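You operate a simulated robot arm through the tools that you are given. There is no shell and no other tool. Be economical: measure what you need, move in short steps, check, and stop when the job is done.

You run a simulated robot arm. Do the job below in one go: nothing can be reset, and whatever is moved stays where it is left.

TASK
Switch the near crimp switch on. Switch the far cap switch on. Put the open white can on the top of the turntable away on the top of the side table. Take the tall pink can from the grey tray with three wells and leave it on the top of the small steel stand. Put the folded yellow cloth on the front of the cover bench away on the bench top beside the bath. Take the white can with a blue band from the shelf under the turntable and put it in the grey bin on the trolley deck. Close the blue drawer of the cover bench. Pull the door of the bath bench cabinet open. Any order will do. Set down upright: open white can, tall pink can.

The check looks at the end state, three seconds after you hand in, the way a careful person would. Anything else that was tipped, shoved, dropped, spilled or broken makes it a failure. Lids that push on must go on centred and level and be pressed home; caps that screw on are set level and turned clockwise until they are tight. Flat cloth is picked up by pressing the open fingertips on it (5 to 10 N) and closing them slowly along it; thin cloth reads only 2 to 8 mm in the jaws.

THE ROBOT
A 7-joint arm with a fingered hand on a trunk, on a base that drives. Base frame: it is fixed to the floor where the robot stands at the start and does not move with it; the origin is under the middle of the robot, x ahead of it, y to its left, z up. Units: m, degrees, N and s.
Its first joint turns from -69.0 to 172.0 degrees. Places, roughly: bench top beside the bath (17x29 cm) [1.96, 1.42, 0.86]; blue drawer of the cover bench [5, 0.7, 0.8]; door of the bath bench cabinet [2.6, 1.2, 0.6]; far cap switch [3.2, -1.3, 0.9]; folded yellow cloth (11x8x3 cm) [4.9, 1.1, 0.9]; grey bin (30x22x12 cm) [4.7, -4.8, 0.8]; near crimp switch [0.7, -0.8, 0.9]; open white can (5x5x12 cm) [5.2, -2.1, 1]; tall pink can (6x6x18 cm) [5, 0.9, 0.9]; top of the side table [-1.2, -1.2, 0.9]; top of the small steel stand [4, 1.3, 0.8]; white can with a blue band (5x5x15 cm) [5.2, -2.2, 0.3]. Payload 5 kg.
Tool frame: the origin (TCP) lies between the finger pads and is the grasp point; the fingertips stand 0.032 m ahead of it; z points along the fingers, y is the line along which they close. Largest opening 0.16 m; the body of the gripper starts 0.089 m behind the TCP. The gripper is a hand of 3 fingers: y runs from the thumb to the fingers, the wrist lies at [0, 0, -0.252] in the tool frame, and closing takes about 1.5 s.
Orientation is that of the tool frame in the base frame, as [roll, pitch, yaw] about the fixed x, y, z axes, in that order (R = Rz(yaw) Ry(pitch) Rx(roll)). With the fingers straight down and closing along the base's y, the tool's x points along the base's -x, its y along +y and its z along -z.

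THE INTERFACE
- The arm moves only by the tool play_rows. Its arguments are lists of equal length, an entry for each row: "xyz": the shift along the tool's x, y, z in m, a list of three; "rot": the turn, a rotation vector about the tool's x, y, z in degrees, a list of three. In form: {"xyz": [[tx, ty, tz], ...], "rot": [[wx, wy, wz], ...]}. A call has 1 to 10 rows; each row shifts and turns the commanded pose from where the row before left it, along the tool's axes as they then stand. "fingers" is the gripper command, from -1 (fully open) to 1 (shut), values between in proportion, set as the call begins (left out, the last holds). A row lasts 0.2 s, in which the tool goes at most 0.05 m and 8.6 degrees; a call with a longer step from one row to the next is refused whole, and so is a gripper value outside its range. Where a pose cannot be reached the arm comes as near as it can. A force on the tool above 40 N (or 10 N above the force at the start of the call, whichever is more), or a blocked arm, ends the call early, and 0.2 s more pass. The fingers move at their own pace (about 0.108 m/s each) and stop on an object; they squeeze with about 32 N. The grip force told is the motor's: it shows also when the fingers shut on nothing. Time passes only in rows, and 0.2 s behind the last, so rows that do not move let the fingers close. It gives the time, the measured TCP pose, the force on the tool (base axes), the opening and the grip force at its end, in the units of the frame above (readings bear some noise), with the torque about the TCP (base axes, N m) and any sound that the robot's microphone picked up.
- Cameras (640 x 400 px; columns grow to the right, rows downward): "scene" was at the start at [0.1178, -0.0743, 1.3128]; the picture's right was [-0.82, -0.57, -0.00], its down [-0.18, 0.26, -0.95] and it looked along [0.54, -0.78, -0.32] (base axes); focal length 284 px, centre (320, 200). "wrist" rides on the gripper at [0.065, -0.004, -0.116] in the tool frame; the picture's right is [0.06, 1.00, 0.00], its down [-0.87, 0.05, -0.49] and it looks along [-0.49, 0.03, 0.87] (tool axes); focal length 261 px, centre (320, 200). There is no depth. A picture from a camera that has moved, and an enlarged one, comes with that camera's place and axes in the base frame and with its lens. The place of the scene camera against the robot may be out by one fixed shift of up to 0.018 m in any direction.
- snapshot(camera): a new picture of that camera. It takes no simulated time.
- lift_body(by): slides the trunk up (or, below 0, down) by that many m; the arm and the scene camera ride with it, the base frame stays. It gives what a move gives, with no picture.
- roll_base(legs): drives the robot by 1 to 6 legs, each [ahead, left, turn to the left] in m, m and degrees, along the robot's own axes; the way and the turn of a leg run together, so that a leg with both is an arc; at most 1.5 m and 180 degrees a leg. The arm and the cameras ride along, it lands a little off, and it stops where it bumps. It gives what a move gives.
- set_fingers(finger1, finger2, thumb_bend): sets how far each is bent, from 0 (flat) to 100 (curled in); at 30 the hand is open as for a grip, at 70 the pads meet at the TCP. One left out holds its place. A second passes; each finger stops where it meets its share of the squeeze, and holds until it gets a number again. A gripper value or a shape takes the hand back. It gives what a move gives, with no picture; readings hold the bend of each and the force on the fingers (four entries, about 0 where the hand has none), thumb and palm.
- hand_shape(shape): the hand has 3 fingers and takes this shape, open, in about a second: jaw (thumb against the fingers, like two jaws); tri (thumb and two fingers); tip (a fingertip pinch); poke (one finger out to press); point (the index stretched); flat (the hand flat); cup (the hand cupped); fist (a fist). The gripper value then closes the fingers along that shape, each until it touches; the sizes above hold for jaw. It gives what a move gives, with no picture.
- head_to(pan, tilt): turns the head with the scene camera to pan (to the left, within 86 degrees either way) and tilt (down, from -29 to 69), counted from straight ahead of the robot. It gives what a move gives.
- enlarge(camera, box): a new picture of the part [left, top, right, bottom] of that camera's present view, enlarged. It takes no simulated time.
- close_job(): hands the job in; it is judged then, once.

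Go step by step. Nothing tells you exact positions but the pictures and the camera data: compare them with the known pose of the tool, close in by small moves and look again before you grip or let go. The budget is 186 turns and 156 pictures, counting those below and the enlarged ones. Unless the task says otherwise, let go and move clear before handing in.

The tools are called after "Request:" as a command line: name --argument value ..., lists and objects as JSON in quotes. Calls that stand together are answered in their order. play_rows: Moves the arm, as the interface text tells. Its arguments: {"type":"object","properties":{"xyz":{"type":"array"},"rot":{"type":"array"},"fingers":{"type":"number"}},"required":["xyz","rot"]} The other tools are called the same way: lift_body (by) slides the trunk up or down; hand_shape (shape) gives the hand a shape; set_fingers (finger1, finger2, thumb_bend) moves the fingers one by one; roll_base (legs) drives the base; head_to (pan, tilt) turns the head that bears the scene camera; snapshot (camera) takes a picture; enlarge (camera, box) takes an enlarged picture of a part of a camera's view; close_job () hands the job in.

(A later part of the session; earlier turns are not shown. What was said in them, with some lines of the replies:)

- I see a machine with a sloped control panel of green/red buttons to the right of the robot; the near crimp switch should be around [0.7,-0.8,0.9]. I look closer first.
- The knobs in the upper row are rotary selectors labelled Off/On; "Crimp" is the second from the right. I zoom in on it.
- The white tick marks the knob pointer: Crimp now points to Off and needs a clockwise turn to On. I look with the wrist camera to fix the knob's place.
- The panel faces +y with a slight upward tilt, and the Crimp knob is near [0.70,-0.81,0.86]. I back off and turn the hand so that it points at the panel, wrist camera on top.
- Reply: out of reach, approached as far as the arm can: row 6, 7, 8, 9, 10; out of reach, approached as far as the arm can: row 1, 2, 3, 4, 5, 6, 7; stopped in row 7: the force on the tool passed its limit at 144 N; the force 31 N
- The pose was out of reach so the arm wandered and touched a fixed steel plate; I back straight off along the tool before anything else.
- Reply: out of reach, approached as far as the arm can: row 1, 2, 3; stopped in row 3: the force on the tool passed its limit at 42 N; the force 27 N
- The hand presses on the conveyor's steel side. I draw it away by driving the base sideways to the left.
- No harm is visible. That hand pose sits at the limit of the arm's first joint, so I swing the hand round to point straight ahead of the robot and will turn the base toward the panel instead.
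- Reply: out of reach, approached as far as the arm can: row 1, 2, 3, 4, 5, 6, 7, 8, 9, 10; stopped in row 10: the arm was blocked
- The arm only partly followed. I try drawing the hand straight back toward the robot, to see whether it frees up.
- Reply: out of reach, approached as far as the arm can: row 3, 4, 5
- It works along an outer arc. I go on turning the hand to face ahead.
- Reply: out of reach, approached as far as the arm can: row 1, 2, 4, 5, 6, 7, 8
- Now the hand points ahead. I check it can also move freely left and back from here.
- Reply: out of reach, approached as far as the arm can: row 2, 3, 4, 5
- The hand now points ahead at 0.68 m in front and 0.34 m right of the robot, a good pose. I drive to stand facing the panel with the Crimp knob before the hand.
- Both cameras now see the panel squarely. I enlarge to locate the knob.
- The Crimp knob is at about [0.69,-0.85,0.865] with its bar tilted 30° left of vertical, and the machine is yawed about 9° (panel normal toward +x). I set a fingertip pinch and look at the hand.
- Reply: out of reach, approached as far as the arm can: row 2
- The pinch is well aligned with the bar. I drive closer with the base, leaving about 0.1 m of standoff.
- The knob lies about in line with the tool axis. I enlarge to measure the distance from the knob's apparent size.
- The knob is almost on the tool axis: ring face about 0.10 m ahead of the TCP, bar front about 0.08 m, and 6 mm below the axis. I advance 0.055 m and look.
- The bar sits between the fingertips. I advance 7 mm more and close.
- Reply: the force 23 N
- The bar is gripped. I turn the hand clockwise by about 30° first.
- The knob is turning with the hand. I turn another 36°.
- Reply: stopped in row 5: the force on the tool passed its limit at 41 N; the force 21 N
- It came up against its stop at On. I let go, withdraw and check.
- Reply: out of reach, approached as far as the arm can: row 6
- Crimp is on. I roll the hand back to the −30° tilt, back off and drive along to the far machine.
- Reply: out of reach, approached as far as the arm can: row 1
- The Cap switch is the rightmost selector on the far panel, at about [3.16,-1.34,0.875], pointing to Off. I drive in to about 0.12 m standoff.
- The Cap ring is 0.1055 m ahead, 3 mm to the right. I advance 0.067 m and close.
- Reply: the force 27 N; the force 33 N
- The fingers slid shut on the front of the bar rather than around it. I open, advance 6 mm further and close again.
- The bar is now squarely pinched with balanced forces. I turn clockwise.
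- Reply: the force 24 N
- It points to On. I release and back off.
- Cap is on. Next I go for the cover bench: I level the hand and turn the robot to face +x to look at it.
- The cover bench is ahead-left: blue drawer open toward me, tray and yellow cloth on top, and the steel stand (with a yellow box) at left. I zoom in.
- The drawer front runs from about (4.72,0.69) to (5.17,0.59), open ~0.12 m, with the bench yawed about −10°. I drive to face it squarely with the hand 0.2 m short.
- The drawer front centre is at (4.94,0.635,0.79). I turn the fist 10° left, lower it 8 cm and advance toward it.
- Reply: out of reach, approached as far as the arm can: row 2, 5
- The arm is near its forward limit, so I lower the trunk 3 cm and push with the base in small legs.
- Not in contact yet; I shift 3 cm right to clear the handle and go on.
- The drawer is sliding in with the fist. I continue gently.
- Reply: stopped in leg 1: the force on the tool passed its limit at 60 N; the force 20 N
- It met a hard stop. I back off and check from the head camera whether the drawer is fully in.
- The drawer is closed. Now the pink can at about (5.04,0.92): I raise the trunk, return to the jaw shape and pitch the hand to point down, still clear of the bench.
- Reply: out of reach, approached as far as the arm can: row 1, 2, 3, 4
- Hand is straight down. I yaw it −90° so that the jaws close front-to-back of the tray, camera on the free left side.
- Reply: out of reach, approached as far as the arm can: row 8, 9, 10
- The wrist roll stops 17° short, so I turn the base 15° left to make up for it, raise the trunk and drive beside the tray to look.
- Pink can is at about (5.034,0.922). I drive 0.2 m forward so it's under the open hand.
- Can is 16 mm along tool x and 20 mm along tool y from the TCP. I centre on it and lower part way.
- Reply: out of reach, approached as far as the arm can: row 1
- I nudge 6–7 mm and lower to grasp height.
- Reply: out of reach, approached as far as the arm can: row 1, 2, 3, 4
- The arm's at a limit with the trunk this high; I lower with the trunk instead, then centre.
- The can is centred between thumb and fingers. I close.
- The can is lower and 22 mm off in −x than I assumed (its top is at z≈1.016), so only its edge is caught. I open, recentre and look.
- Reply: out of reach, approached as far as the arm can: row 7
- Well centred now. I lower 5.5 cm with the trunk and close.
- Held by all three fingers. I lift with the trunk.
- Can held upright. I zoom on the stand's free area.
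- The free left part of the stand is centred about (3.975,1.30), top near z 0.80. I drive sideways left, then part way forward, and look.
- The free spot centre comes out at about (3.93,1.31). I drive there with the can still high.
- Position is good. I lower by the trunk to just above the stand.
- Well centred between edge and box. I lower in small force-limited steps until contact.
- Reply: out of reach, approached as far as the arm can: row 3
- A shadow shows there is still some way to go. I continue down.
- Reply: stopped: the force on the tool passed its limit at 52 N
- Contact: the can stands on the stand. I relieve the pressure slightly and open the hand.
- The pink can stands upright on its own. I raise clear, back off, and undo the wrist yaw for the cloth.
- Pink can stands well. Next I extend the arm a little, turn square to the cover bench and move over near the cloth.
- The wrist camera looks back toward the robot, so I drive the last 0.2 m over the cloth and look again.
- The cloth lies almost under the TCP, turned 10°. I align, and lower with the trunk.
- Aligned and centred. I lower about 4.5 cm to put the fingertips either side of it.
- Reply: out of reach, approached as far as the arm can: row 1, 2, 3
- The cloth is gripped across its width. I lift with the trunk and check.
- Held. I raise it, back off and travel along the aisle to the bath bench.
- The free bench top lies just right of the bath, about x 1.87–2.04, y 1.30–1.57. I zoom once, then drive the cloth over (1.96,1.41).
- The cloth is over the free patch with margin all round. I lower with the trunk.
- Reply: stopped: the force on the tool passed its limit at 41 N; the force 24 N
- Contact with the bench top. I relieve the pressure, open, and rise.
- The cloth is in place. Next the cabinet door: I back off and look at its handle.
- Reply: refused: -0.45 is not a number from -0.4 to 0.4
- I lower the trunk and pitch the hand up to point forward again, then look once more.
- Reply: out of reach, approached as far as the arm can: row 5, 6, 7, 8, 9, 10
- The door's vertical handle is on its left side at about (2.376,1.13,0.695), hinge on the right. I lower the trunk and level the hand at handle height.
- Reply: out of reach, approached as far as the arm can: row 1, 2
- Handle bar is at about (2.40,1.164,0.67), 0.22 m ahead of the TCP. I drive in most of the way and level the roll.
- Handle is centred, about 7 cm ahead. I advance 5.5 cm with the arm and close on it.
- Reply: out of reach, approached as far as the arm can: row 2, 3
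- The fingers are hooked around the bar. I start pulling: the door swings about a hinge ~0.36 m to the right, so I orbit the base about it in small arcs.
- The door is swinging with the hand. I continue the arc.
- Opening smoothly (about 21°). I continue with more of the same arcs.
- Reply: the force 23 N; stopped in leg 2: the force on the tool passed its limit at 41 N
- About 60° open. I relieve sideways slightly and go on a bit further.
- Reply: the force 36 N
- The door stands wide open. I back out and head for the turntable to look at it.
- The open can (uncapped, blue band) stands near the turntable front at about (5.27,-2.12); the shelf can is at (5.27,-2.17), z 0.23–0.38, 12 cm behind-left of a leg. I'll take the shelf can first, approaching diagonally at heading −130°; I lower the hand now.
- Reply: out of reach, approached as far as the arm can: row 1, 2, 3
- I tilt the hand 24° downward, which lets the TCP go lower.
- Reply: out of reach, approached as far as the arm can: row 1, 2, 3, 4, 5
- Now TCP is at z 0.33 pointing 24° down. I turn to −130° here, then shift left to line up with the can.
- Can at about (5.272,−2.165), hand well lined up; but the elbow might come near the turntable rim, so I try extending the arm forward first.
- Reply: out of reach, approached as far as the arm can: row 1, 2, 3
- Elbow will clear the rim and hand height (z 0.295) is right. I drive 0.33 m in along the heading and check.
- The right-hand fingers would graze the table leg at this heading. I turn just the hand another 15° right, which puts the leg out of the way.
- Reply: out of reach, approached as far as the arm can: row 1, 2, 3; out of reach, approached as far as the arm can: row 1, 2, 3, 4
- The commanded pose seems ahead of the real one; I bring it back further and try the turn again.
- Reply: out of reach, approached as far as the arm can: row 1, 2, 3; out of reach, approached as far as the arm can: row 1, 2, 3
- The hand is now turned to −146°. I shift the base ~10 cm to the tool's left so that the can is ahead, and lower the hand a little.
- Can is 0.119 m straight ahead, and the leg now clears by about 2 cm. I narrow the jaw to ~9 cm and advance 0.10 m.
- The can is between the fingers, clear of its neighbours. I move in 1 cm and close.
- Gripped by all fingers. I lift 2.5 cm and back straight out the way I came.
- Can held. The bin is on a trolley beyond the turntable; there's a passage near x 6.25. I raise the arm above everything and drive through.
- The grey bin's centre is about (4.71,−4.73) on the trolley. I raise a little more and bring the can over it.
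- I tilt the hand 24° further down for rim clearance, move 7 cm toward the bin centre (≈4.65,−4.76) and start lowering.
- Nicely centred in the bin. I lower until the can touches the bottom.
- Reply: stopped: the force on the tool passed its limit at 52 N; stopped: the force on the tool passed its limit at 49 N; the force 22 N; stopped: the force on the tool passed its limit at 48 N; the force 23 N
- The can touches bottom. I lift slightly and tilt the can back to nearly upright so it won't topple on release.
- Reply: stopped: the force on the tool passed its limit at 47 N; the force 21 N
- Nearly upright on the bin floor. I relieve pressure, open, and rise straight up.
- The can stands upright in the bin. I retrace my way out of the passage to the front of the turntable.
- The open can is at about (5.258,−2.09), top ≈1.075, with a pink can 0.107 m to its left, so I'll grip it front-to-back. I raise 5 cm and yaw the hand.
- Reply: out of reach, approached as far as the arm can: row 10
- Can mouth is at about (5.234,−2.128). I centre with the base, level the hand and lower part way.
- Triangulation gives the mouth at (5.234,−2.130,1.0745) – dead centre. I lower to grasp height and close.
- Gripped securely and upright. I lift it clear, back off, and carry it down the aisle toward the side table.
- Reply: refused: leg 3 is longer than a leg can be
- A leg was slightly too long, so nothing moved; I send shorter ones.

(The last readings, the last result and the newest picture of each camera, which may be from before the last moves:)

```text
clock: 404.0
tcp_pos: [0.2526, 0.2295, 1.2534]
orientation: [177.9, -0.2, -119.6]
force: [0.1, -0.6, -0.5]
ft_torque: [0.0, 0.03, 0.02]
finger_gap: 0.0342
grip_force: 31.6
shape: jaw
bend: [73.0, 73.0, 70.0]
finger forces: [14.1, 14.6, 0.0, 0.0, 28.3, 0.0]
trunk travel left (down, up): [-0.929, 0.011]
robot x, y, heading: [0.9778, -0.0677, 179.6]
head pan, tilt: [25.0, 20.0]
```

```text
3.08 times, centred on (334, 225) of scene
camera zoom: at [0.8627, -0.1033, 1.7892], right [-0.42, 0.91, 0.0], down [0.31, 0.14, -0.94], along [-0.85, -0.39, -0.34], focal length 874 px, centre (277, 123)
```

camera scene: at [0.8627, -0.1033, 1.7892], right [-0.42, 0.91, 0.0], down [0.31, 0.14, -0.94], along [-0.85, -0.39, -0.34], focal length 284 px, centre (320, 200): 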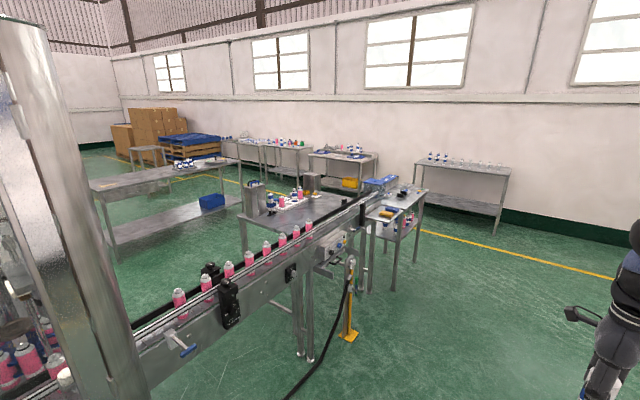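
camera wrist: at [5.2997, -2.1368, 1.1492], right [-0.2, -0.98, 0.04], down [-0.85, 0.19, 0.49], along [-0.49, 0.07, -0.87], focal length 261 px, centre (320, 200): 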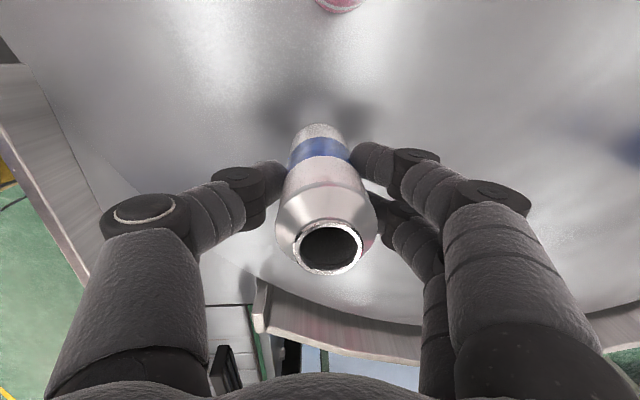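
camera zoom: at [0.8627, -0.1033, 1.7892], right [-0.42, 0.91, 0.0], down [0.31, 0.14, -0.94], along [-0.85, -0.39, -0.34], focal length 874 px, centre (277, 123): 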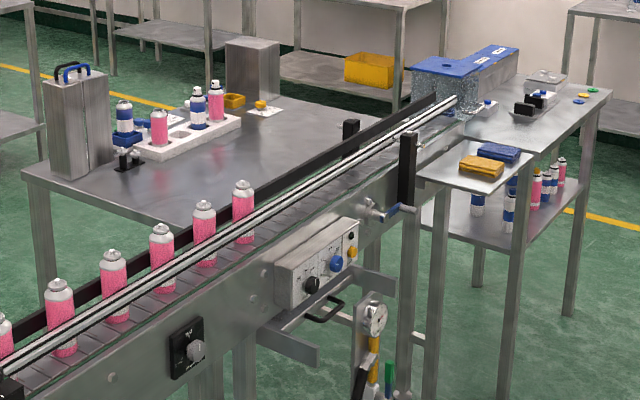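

The side table is the steel one just behind the conveyor; the free spot right of its tray is near (−1.25,−1.0). I drive past, turn where there's room, and line up facing it.

Request:
roll_base --legs '[[1.05, -0.33, 0], [1.02, -0.34, 0], [0, 0, 100.4]]'

Request:
head_to --pan -5 --tilt 35

Request:
snapshot --camera "scene"

```text
clock: 418.9
tcp_pos: [-1.2361, -0.135, 1.2546]
orientation: [178.0, -0.2, -19.9]
force: [-0.4, 0.1, -0.5]
ft_torque: [-0.02, 0.03, 0.01]
finger_gap: 0.0334
grip_force: 31.8
shape: jaw
bend: [73.0, 73.0, 70.0]
finger forces: [14.0, 14.7, 0.0, 0.1, 27.6, 0.0]
trunk travel left (down, up): [-0.929, 0.011]
robot x, y, heading: [-1.0664, 0.6353, -80.6]
head pan, tilt: [25.0, 20.0]
```

```text
clock: 419.9
tcp_pos: [-1.2355, -0.1347, 1.2533]
orientation: [178.0, -0.2, -19.9]
force: [-0.1, -0.4, 0.5]
ft_torque: [0.01, -0.03, -0.01]
finger_gap: 0.0336
grip_force: 32.0
shape: jaw
bend: [73.0, 73.0, 70.0]
finger forces: [14.2, 14.6, 0.0, 0.0, 27.7, 0.1]
trunk travel left (down, up): [-0.929, 0.011]
robot x, y, heading: [-1.0665, 0.6371, -80.6]
head pan, tilt: [-5.0, 35.0]
```

```text
16 pictures are left
camera scene: at [-1.0387, 0.501, 1.7654], right [-1.0, -0.08, 0.0], down [-0.04, 0.57, -0.82], along [0.06, -0.82, -0.57], focal length 284 px, centre (320, 200)
```

scene: 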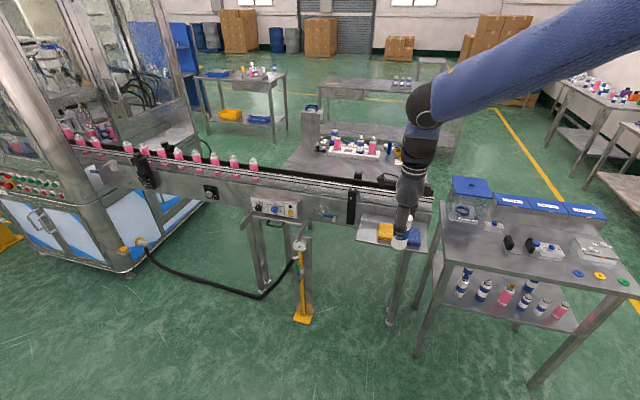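

The target on the side table will be about (−1.15,−1.12), reached over the narrow conveyor from a gap between the stand and the cloth shelf. I extend the arm forward first.

Request:
play_rows --xyz '[[0.02, 0.037, 0], [0.02, 0.037, 0], [0.02, 0.037, 0], [0.02, 0.037, 0], [0, 0, 0]]' --rot '[[0, 0, 0], [0, 0, 0], [0, 0, 0], [0, 0, 0], [0, 0, 0]]'

```text
clock: 421.1
tcp_pos: [-1.1842, -0.1707, 1.2516]
orientation: [177.3, -1.0, -21.2]
force: [1.1, 0.1, -0.1]
ft_torque: [0.01, -0.01, 0.01]
finger_gap: 0.0333
grip_force: 31.9
shape: jaw
bend: [73.0, 73.0, 70.0]
finger forces: [14.3, 14.8, 0.0, 0.1, 27.8, 0.0]
out of reach, approached as far as the arm can: row 1, 2, 3, 4
trunk travel left (down, up): [-0.929, 0.011]
robot x, y, heading: [-1.0688, 0.6353, -80.6]
head pan, tilt: [-5.0, 35.0]
```

Wrist yaw limits the reach, so I turn the hand back to its natural yaw (the can just spins on its axis) and extend again.

Request:
play_rows --xyz '[[0, 0, 0], [0, 0, 0], [0, 0, 0], [0, 0, 0], [0, 0, 0], [0, 0, 0], [0, 0, 0]]' --rot '[[0, 0, 8.5], [0, 0, 8.5], [0, 0, 8.5], [0, 0, 8.5], [0, 0, 8.5], [0, 0, 8.5], [0, 0, 8.5]]'

```text
clock: 422.7
tcp_pos: [-1.1837, -0.1722, 1.2517]
orientation: [179.1, -1.7, -79.5]
force: [0.0, -0.5, 0.2]
ft_torque: [-0.01, -0.04, 0.01]
finger_gap: 0.0334
grip_force: 32.1
shape: jaw
bend: [73.0, 73.0, 70.0]
finger forces: [14.4, 14.8, 0.0, 0.1, 27.9, 0.0]
trunk travel left (down, up): [-0.929, 0.011]
robot x, y, heading: [-1.0682, 0.6341, -80.7]
head pan, tilt: [-5.0, 35.0]
```

Request:
lift_body --by -0.15

Request:
play_rows --xyz '[[0, 0, -0.04], [0, 0, -0.04], [0, 0, -0.04], [0, 0, -0.03], [0.04, 0, 0], [0.04, 0, 0], [0.04, 0, 0], [0.03, 0, 0], [0, 0, 0]]' --rot '[[0, 0, 0], [0, 0, 0], [0, -1.5, 0], [0, 0, 0], [0, 0, 0], [0, 0, 0], [0, 0, 0], [0, 0, 0], [0, 0, 0]]'

```text
clock: 424.4
tcp_pos: [-1.1837, -0.1706, 1.1012]
orientation: [179.1, -1.8, -79.4]
force: [0.3, -0.5, 0.9]
ft_torque: [-0.03, 0.0, -0.01]
finger_gap: 0.0336
grip_force: 32.2
shape: jaw
bend: [73.0, 73.0, 70.0]
finger forces: [14.3, 14.9, 0.0, 0.0, 27.9, 0.0]
trunk travel left (down, up): [-0.779, 0.161]
robot x, y, heading: [-1.0727, 0.633, -80.9]
head pan, tilt: [-5.0, 35.0]
```

```text
clock: 426.4
tcp_pos: [-1.1968, -0.2703, 1.2355]
orientation: [179.6, -0.8, -79.4]
force: [0.3, 1.1, 0.5]
ft_torque: [-0.01, 0.0, 0.01]
finger_gap: 0.0336
grip_force: 32.4
shape: jaw
bend: [73.0, 73.0, 70.0]
finger forces: [14.6, 15.0, 0.0, 0.1, 27.9, 0.0]
out of reach, approached as far as the arm can: row 6, 7, 8
trunk travel left (down, up): [-0.779, 0.161]
robot x, y, heading: [-1.0698, 0.6356, -80.6]
head pan, tilt: [-5.0, 35.0]
```

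Reach is now 0.87 m ahead. I drive forward so that the can comes over the side table.

Request:
roll_base --legs '[[0.82, -0.089, 0]]'

Request:
snapshot --camera "wrist"

Request:
head_to --pan -5 --tilt 42

Request:
snapshot --camera "scene"

```text
clock: 430.8
tcp_pos: [-1.1539, -1.0921, 1.2346]
orientation: [179.6, -0.8, -79.5]
force: [0.0, -0.9, -0.7]
ft_torque: [0.0, -0.02, -0.04]
finger_gap: 0.0334
grip_force: 31.8
shape: jaw
bend: [73.0, 73.0, 70.0]
finger forces: [14.6, 15.0, 0.1, 0.1, 27.8, 0.0]
trunk travel left (down, up): [-0.779, 0.161]
robot x, y, heading: [-1.0227, -0.1817, -80.8]
head pan, tilt: [-5.0, 35.0]
```

```text
15 pictures are left
camera wrist: at [-1.1374, -1.1543, 1.3496], right [-0.97, -0.24, 0.01], down [-0.21, 0.85, 0.48], along [-0.12, 0.46, -0.88], focal length 261 px, centre (320, 200)
```

wrist: 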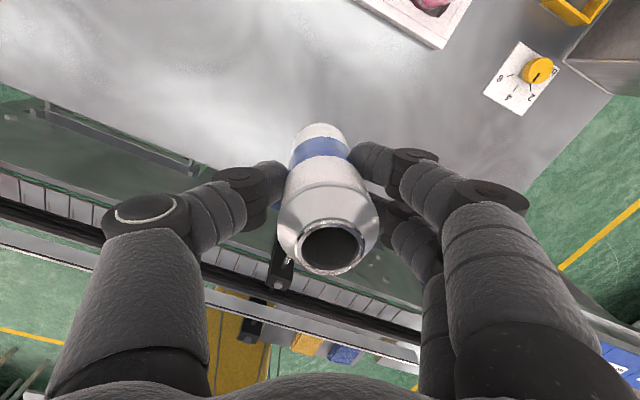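

```text
clock: 431.5
tcp_pos: [-1.1549, -1.0917, 1.2338]
orientation: [179.6, -0.8, -79.4]
force: [0.9, -0.3, 0.3]
ft_torque: [0.01, 0.02, 0.0]
finger_gap: 0.0333
grip_force: 32.1
shape: jaw
bend: [73.0, 73.0, 70.0]
finger forces: [14.6, 14.9, 0.0, 0.0, 28.0, 0.1]
trunk travel left (down, up): [-0.779, 0.161]
robot x, y, heading: [-1.0255, -0.1808, -80.7]
head pan, tilt: [-5.0, 42.0]
```

```text
14 pictures are left
camera scene: at [-0.9944, -0.3147, 1.6049], right [-1.0, -0.08, 0.0], down [-0.05, 0.67, -0.74], along [0.06, -0.74, -0.67], focal length 284 px, centre (320, 200)
```

scene: 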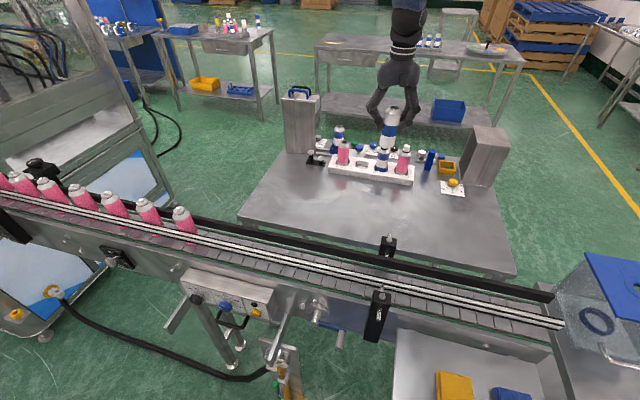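

The landing point is clear table between tray and conveyor. I lower with the trunk.

Request:
lift_body --by -0.24

Request:
snapshot --camera "wrist"

Request:
enlarge --camera "scene" --box '[300, 60, 460, 160]'

```text
clock: 434.0
tcp_pos: [-1.1536, -1.0929, 0.9929]
orientation: [179.6, -0.9, -79.5]
force: [0.0, 0.0, -0.4]
ft_torque: [0.04, 0.01, -0.01]
finger_gap: 0.0335
grip_force: 31.9
shape: jaw
bend: [73.0, 73.0, 70.0]
finger forces: [14.7, 14.9, 0.0, 0.0, 27.8, 0.0]
trunk travel left (down, up): [-0.539, 0.401]
robot x, y, heading: [-1.0243, -0.1856, -80.8]
head pan, tilt: [-5.0, 42.0]
```

```text
13 pictures are left
camera wrist: at [-1.1374, -1.1537, 1.1101], right [-0.97, -0.24, 0.01], down [-0.21, 0.85, 0.48], along [-0.12, 0.46, -0.88], focal length 261 px, centre (320, 200)
```

wrist: 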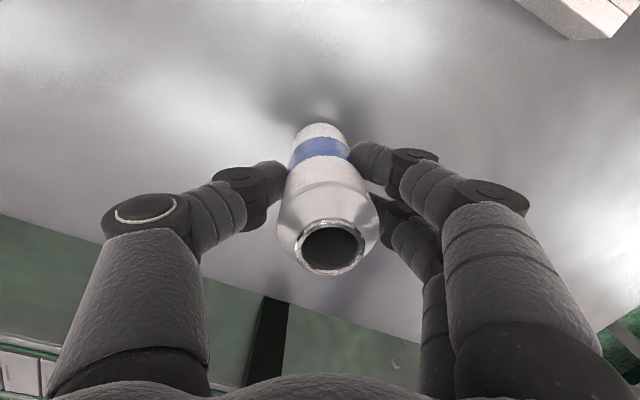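

```text
4.00 times, centred on (380, 110) of scene
camera zoom: at [-0.9942, -0.3144, 1.3649], right [-1.0, -0.08, 0.0], down [-0.05, 0.67, -0.74], along [0.06, -0.74, -0.67], focal length 1136 px, centre (80, 560)
```

zoom: 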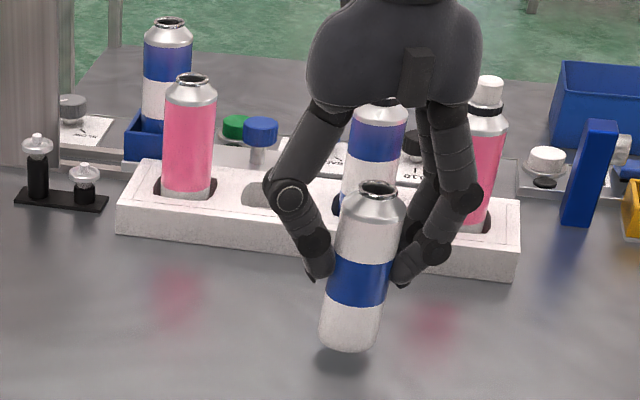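

Very near the surface now and well in front of the tray. I lower in small steps.

Request:
lift_body --by -0.012

Request:
lift_body --by -0.008

Request:
enlarge --camera "scene" --box '[340, 100, 420, 150]'

```text
clock: 434.6
tcp_pos: [-1.1538, -1.0925, 0.9825]
orientation: [179.6, -0.8, -79.5]
force: [2.3, -1.0, 10.6]
ft_torque: [-0.05, 0.11, 0.04]
finger_gap: 0.034
grip_force: 32.3
shape: jaw
bend: [73.0, 74.0, 70.0]
finger forces: [16.1, 17.0, 0.0, 0.0, 32.2, 0.0]
trunk travel left (down, up): [-0.527, 0.413]
robot x, y, heading: [-1.0215, -0.1865, -81.0]
head pan, tilt: [-5.0, 42.0]
```

```text
clock: 435.1
tcp_pos: [-1.1529, -1.0914, 0.9823]
orientation: [179.8, -1.5, -79.5]
force: [0.7, 3.5, 20.6]
ft_torque: [0.1, 0.23, -0.05]
finger_gap: 0.0359
grip_force: 31.4
shape: jaw
bend: [74.0, 74.0, 71.0]
finger forces: [16.1, 19.3, 0.0, 0.0, 33.8, 0.0]
trunk travel left (down, up): [-0.519, 0.421]
robot x, y, heading: [-1.0248, -0.1837, -80.8]
head pan, tilt: [-5.0, 42.0]
stopped: the force on the tool passed its limit at 43 N (the readings are from after the stop); the commanded pose is now the measured one
```

```text
8.00 times, centred on (380, 125) of scene
camera zoom: at [-0.9942, -0.313, 1.3459], right [-1.0, -0.08, 0.0], down [-0.05, 0.67, -0.74], along [0.06, -0.74, -0.67], focal length 2272 px, centre (-160, 800)
```

zoom: 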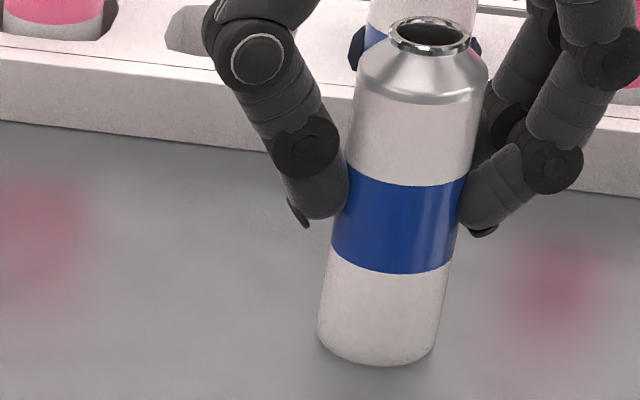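

The can is on the table. I relieve pressure, open gently, and check.

Request:
lift_body --by 0.006

Request:
play_rows --xyz '[[0, 0, 0], [0, 0, 0], [0, 0, 0], [0, 0, 0], [0, 0, 0]]' --rot '[[0, 0, 0], [0, 0, 0], [0, 0, 0], [0, 0, 0], [0, 0, 0]]' --fingers -0.15

Request:
lift_body --by 0.25

Request:
snapshot --camera "wrist"

Request:
enlarge --camera "scene" --box '[300, 110, 460, 210]'

```text
clock: 435.7
tcp_pos: [-1.1521, -1.093, 0.9847]
orientation: [179.7, -1.2, -79.5]
force: [0.0, 0.2, -0.4]
ft_torque: [-0.02, -0.01, 0.01]
finger_gap: 0.0352
grip_force: 32.0
shape: jaw
bend: [73.0, 74.0, 71.0]
finger forces: [16.1, 16.2, 0.0, 0.0, 29.5, 0.0]
trunk travel left (down, up): [-0.525, 0.415]
robot x, y, heading: [-1.0218, -0.1862, -80.7]
head pan, tilt: [-5.0, 42.0]
```

```text
clock: 436.9
tcp_pos: [-1.1537, -1.0925, 0.9836]
orientation: [179.7, -1.3, -79.5]
force: [0.3, -0.9, 0.0]
ft_torque: [0.0, 0.0, 0.0]
finger_gap: 0.0912
grip_force: 0.1
shape: jaw
bend: [71.0, 71.0, 70.0]
finger forces: [0.1, 0.1, 0.0, 0.0, 0.0, 0.0]
trunk travel left (down, up): [-0.525, 0.415]
robot x, y, heading: [-1.0234, -0.1851, -80.9]
head pan, tilt: [-5.0, 42.0]
```

```text
clock: 439.4
tcp_pos: [-1.1529, -1.0932, 1.2337]
orientation: [179.7, -1.2, -79.5]
force: [1.0, 0.9, -0.5]
ft_torque: [0.0, -0.01, 0.02]
finger_gap: 0.0916
grip_force: 0.0
shape: jaw
bend: [71.0, 71.0, 70.0]
finger forces: [0.0, 0.1, 0.0, 0.0, 0.0, 0.0]
trunk travel left (down, up): [-0.775, 0.165]
robot x, y, heading: [-1.021, -0.1845, -80.7]
head pan, tilt: [-5.0, 42.0]
```

```text
10 pictures are left
camera wrist: at [-1.137, -1.1548, 1.3508], right [-0.97, -0.24, 0.01], down [-0.21, 0.85, 0.47], along [-0.12, 0.46, -0.88], focal length 261 px, centre (320, 200)
```

wrist: 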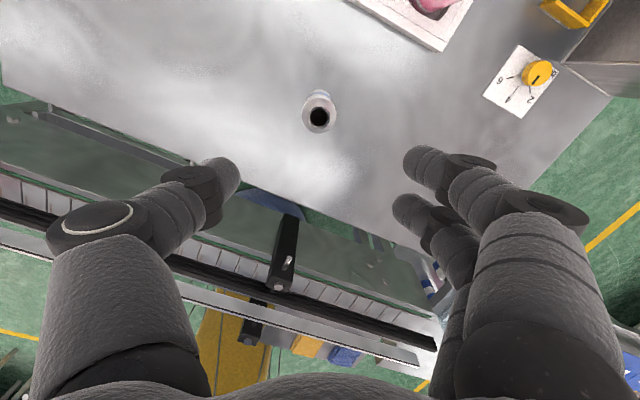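

```text
4.00 times, centred on (380, 160) of scene
camera zoom: at [-0.9944, -0.3148, 1.6016], right [-1.0, -0.08, 0.0], down [-0.05, 0.67, -0.74], along [0.06, -0.74, -0.67], focal length 1136 px, centre (80, 360)
```

zoom: 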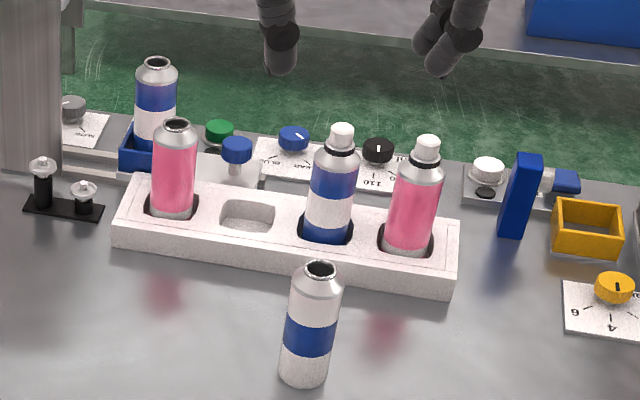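

The open can stands upright on the side table. I back away clear and take a last look down the aisle at the door and benches.

Request:
roll_base --legs '[[-0.7, 0, 0], [0, 0, 60]]'

Request:
head_to --pan 35 --tilt 10

Request:
enlarge --camera "scene" --box '[160, 80, 480, 280]'

```text
clock: 445.9
tcp_pos: [-0.4113, -0.0509, 1.235]
orientation: [179.6, -1.2, -18.9]
force: [1.1, 0.8, -0.5]
ft_torque: [0.02, -0.01, 0.03]
finger_gap: 0.0912
grip_force: 0.1
shape: jaw
bend: [71.0, 71.0, 70.0]
finger forces: [0.0, 0.1, 0.0, 0.0, 0.0, 0.0]
trunk travel left (down, up): [-0.775, 0.165]
robot x, y, heading: [-1.1393, 0.5083, -20.2]
head pan, tilt: [-5.0, 42.0]
```

```text
clock: 447.0
tcp_pos: [-0.4119, -0.0513, 1.234]
orientation: [179.7, -1.2, -18.9]
force: [-0.3, 0.5, 0.3]
ft_torque: [0.01, 0.0, 0.03]
finger_gap: 0.0916
grip_force: 0.1
shape: jaw
bend: [71.0, 71.0, 70.0]
finger forces: [0.0, 0.1, 0.0, 0.0, 0.0, 0.1]
trunk travel left (down, up): [-0.775, 0.165]
robot x, y, heading: [-1.1387, 0.5117, -20.3]
head pan, tilt: [35.0, 10.0]
```

```text
2.00 times, centred on (320, 180) of scene
camera zoom: at [-0.9871, 0.5187, 1.6522], right [0.25, -0.97, 0.0], down [-0.17, -0.04, -0.98], along [0.95, 0.25, -0.17], focal length 568 px, centre (320, 240)
```

zoom: 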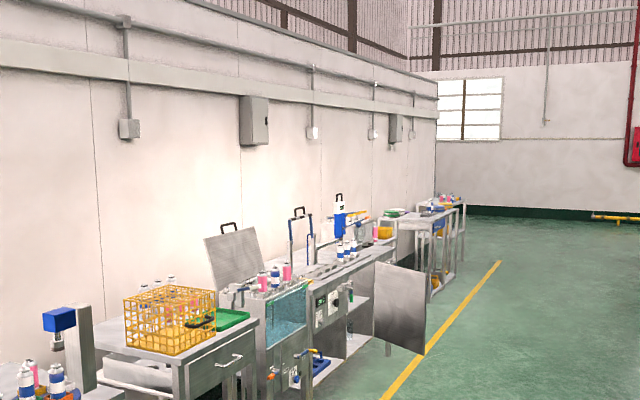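

The cabinet door is standing open, the pink can is on the stand, and every item is where it should be. The hand is clear, so I hand in.

Request:
close_job

```text
The job is handed in.
```

I finished all eight parts of the job and handed it in. Early on, while reorienting, the arm pressed the conveyor's steel side plate (peak reading 144 N). I saw no damage or movement there.

- **Switches:** The near crimp switch and the far cap switch both point to On.
- **Cans:** The open white can stands upright on the side table. The tall pink can stands upright on the small steel stand. The blue-banded white can is standing in the grey bin.
- **Cloth, drawer and door:** The folded yellow cloth lies on the bench top beside the bath. The blue drawer is closed, and the bath bench cabinet door is wide open.
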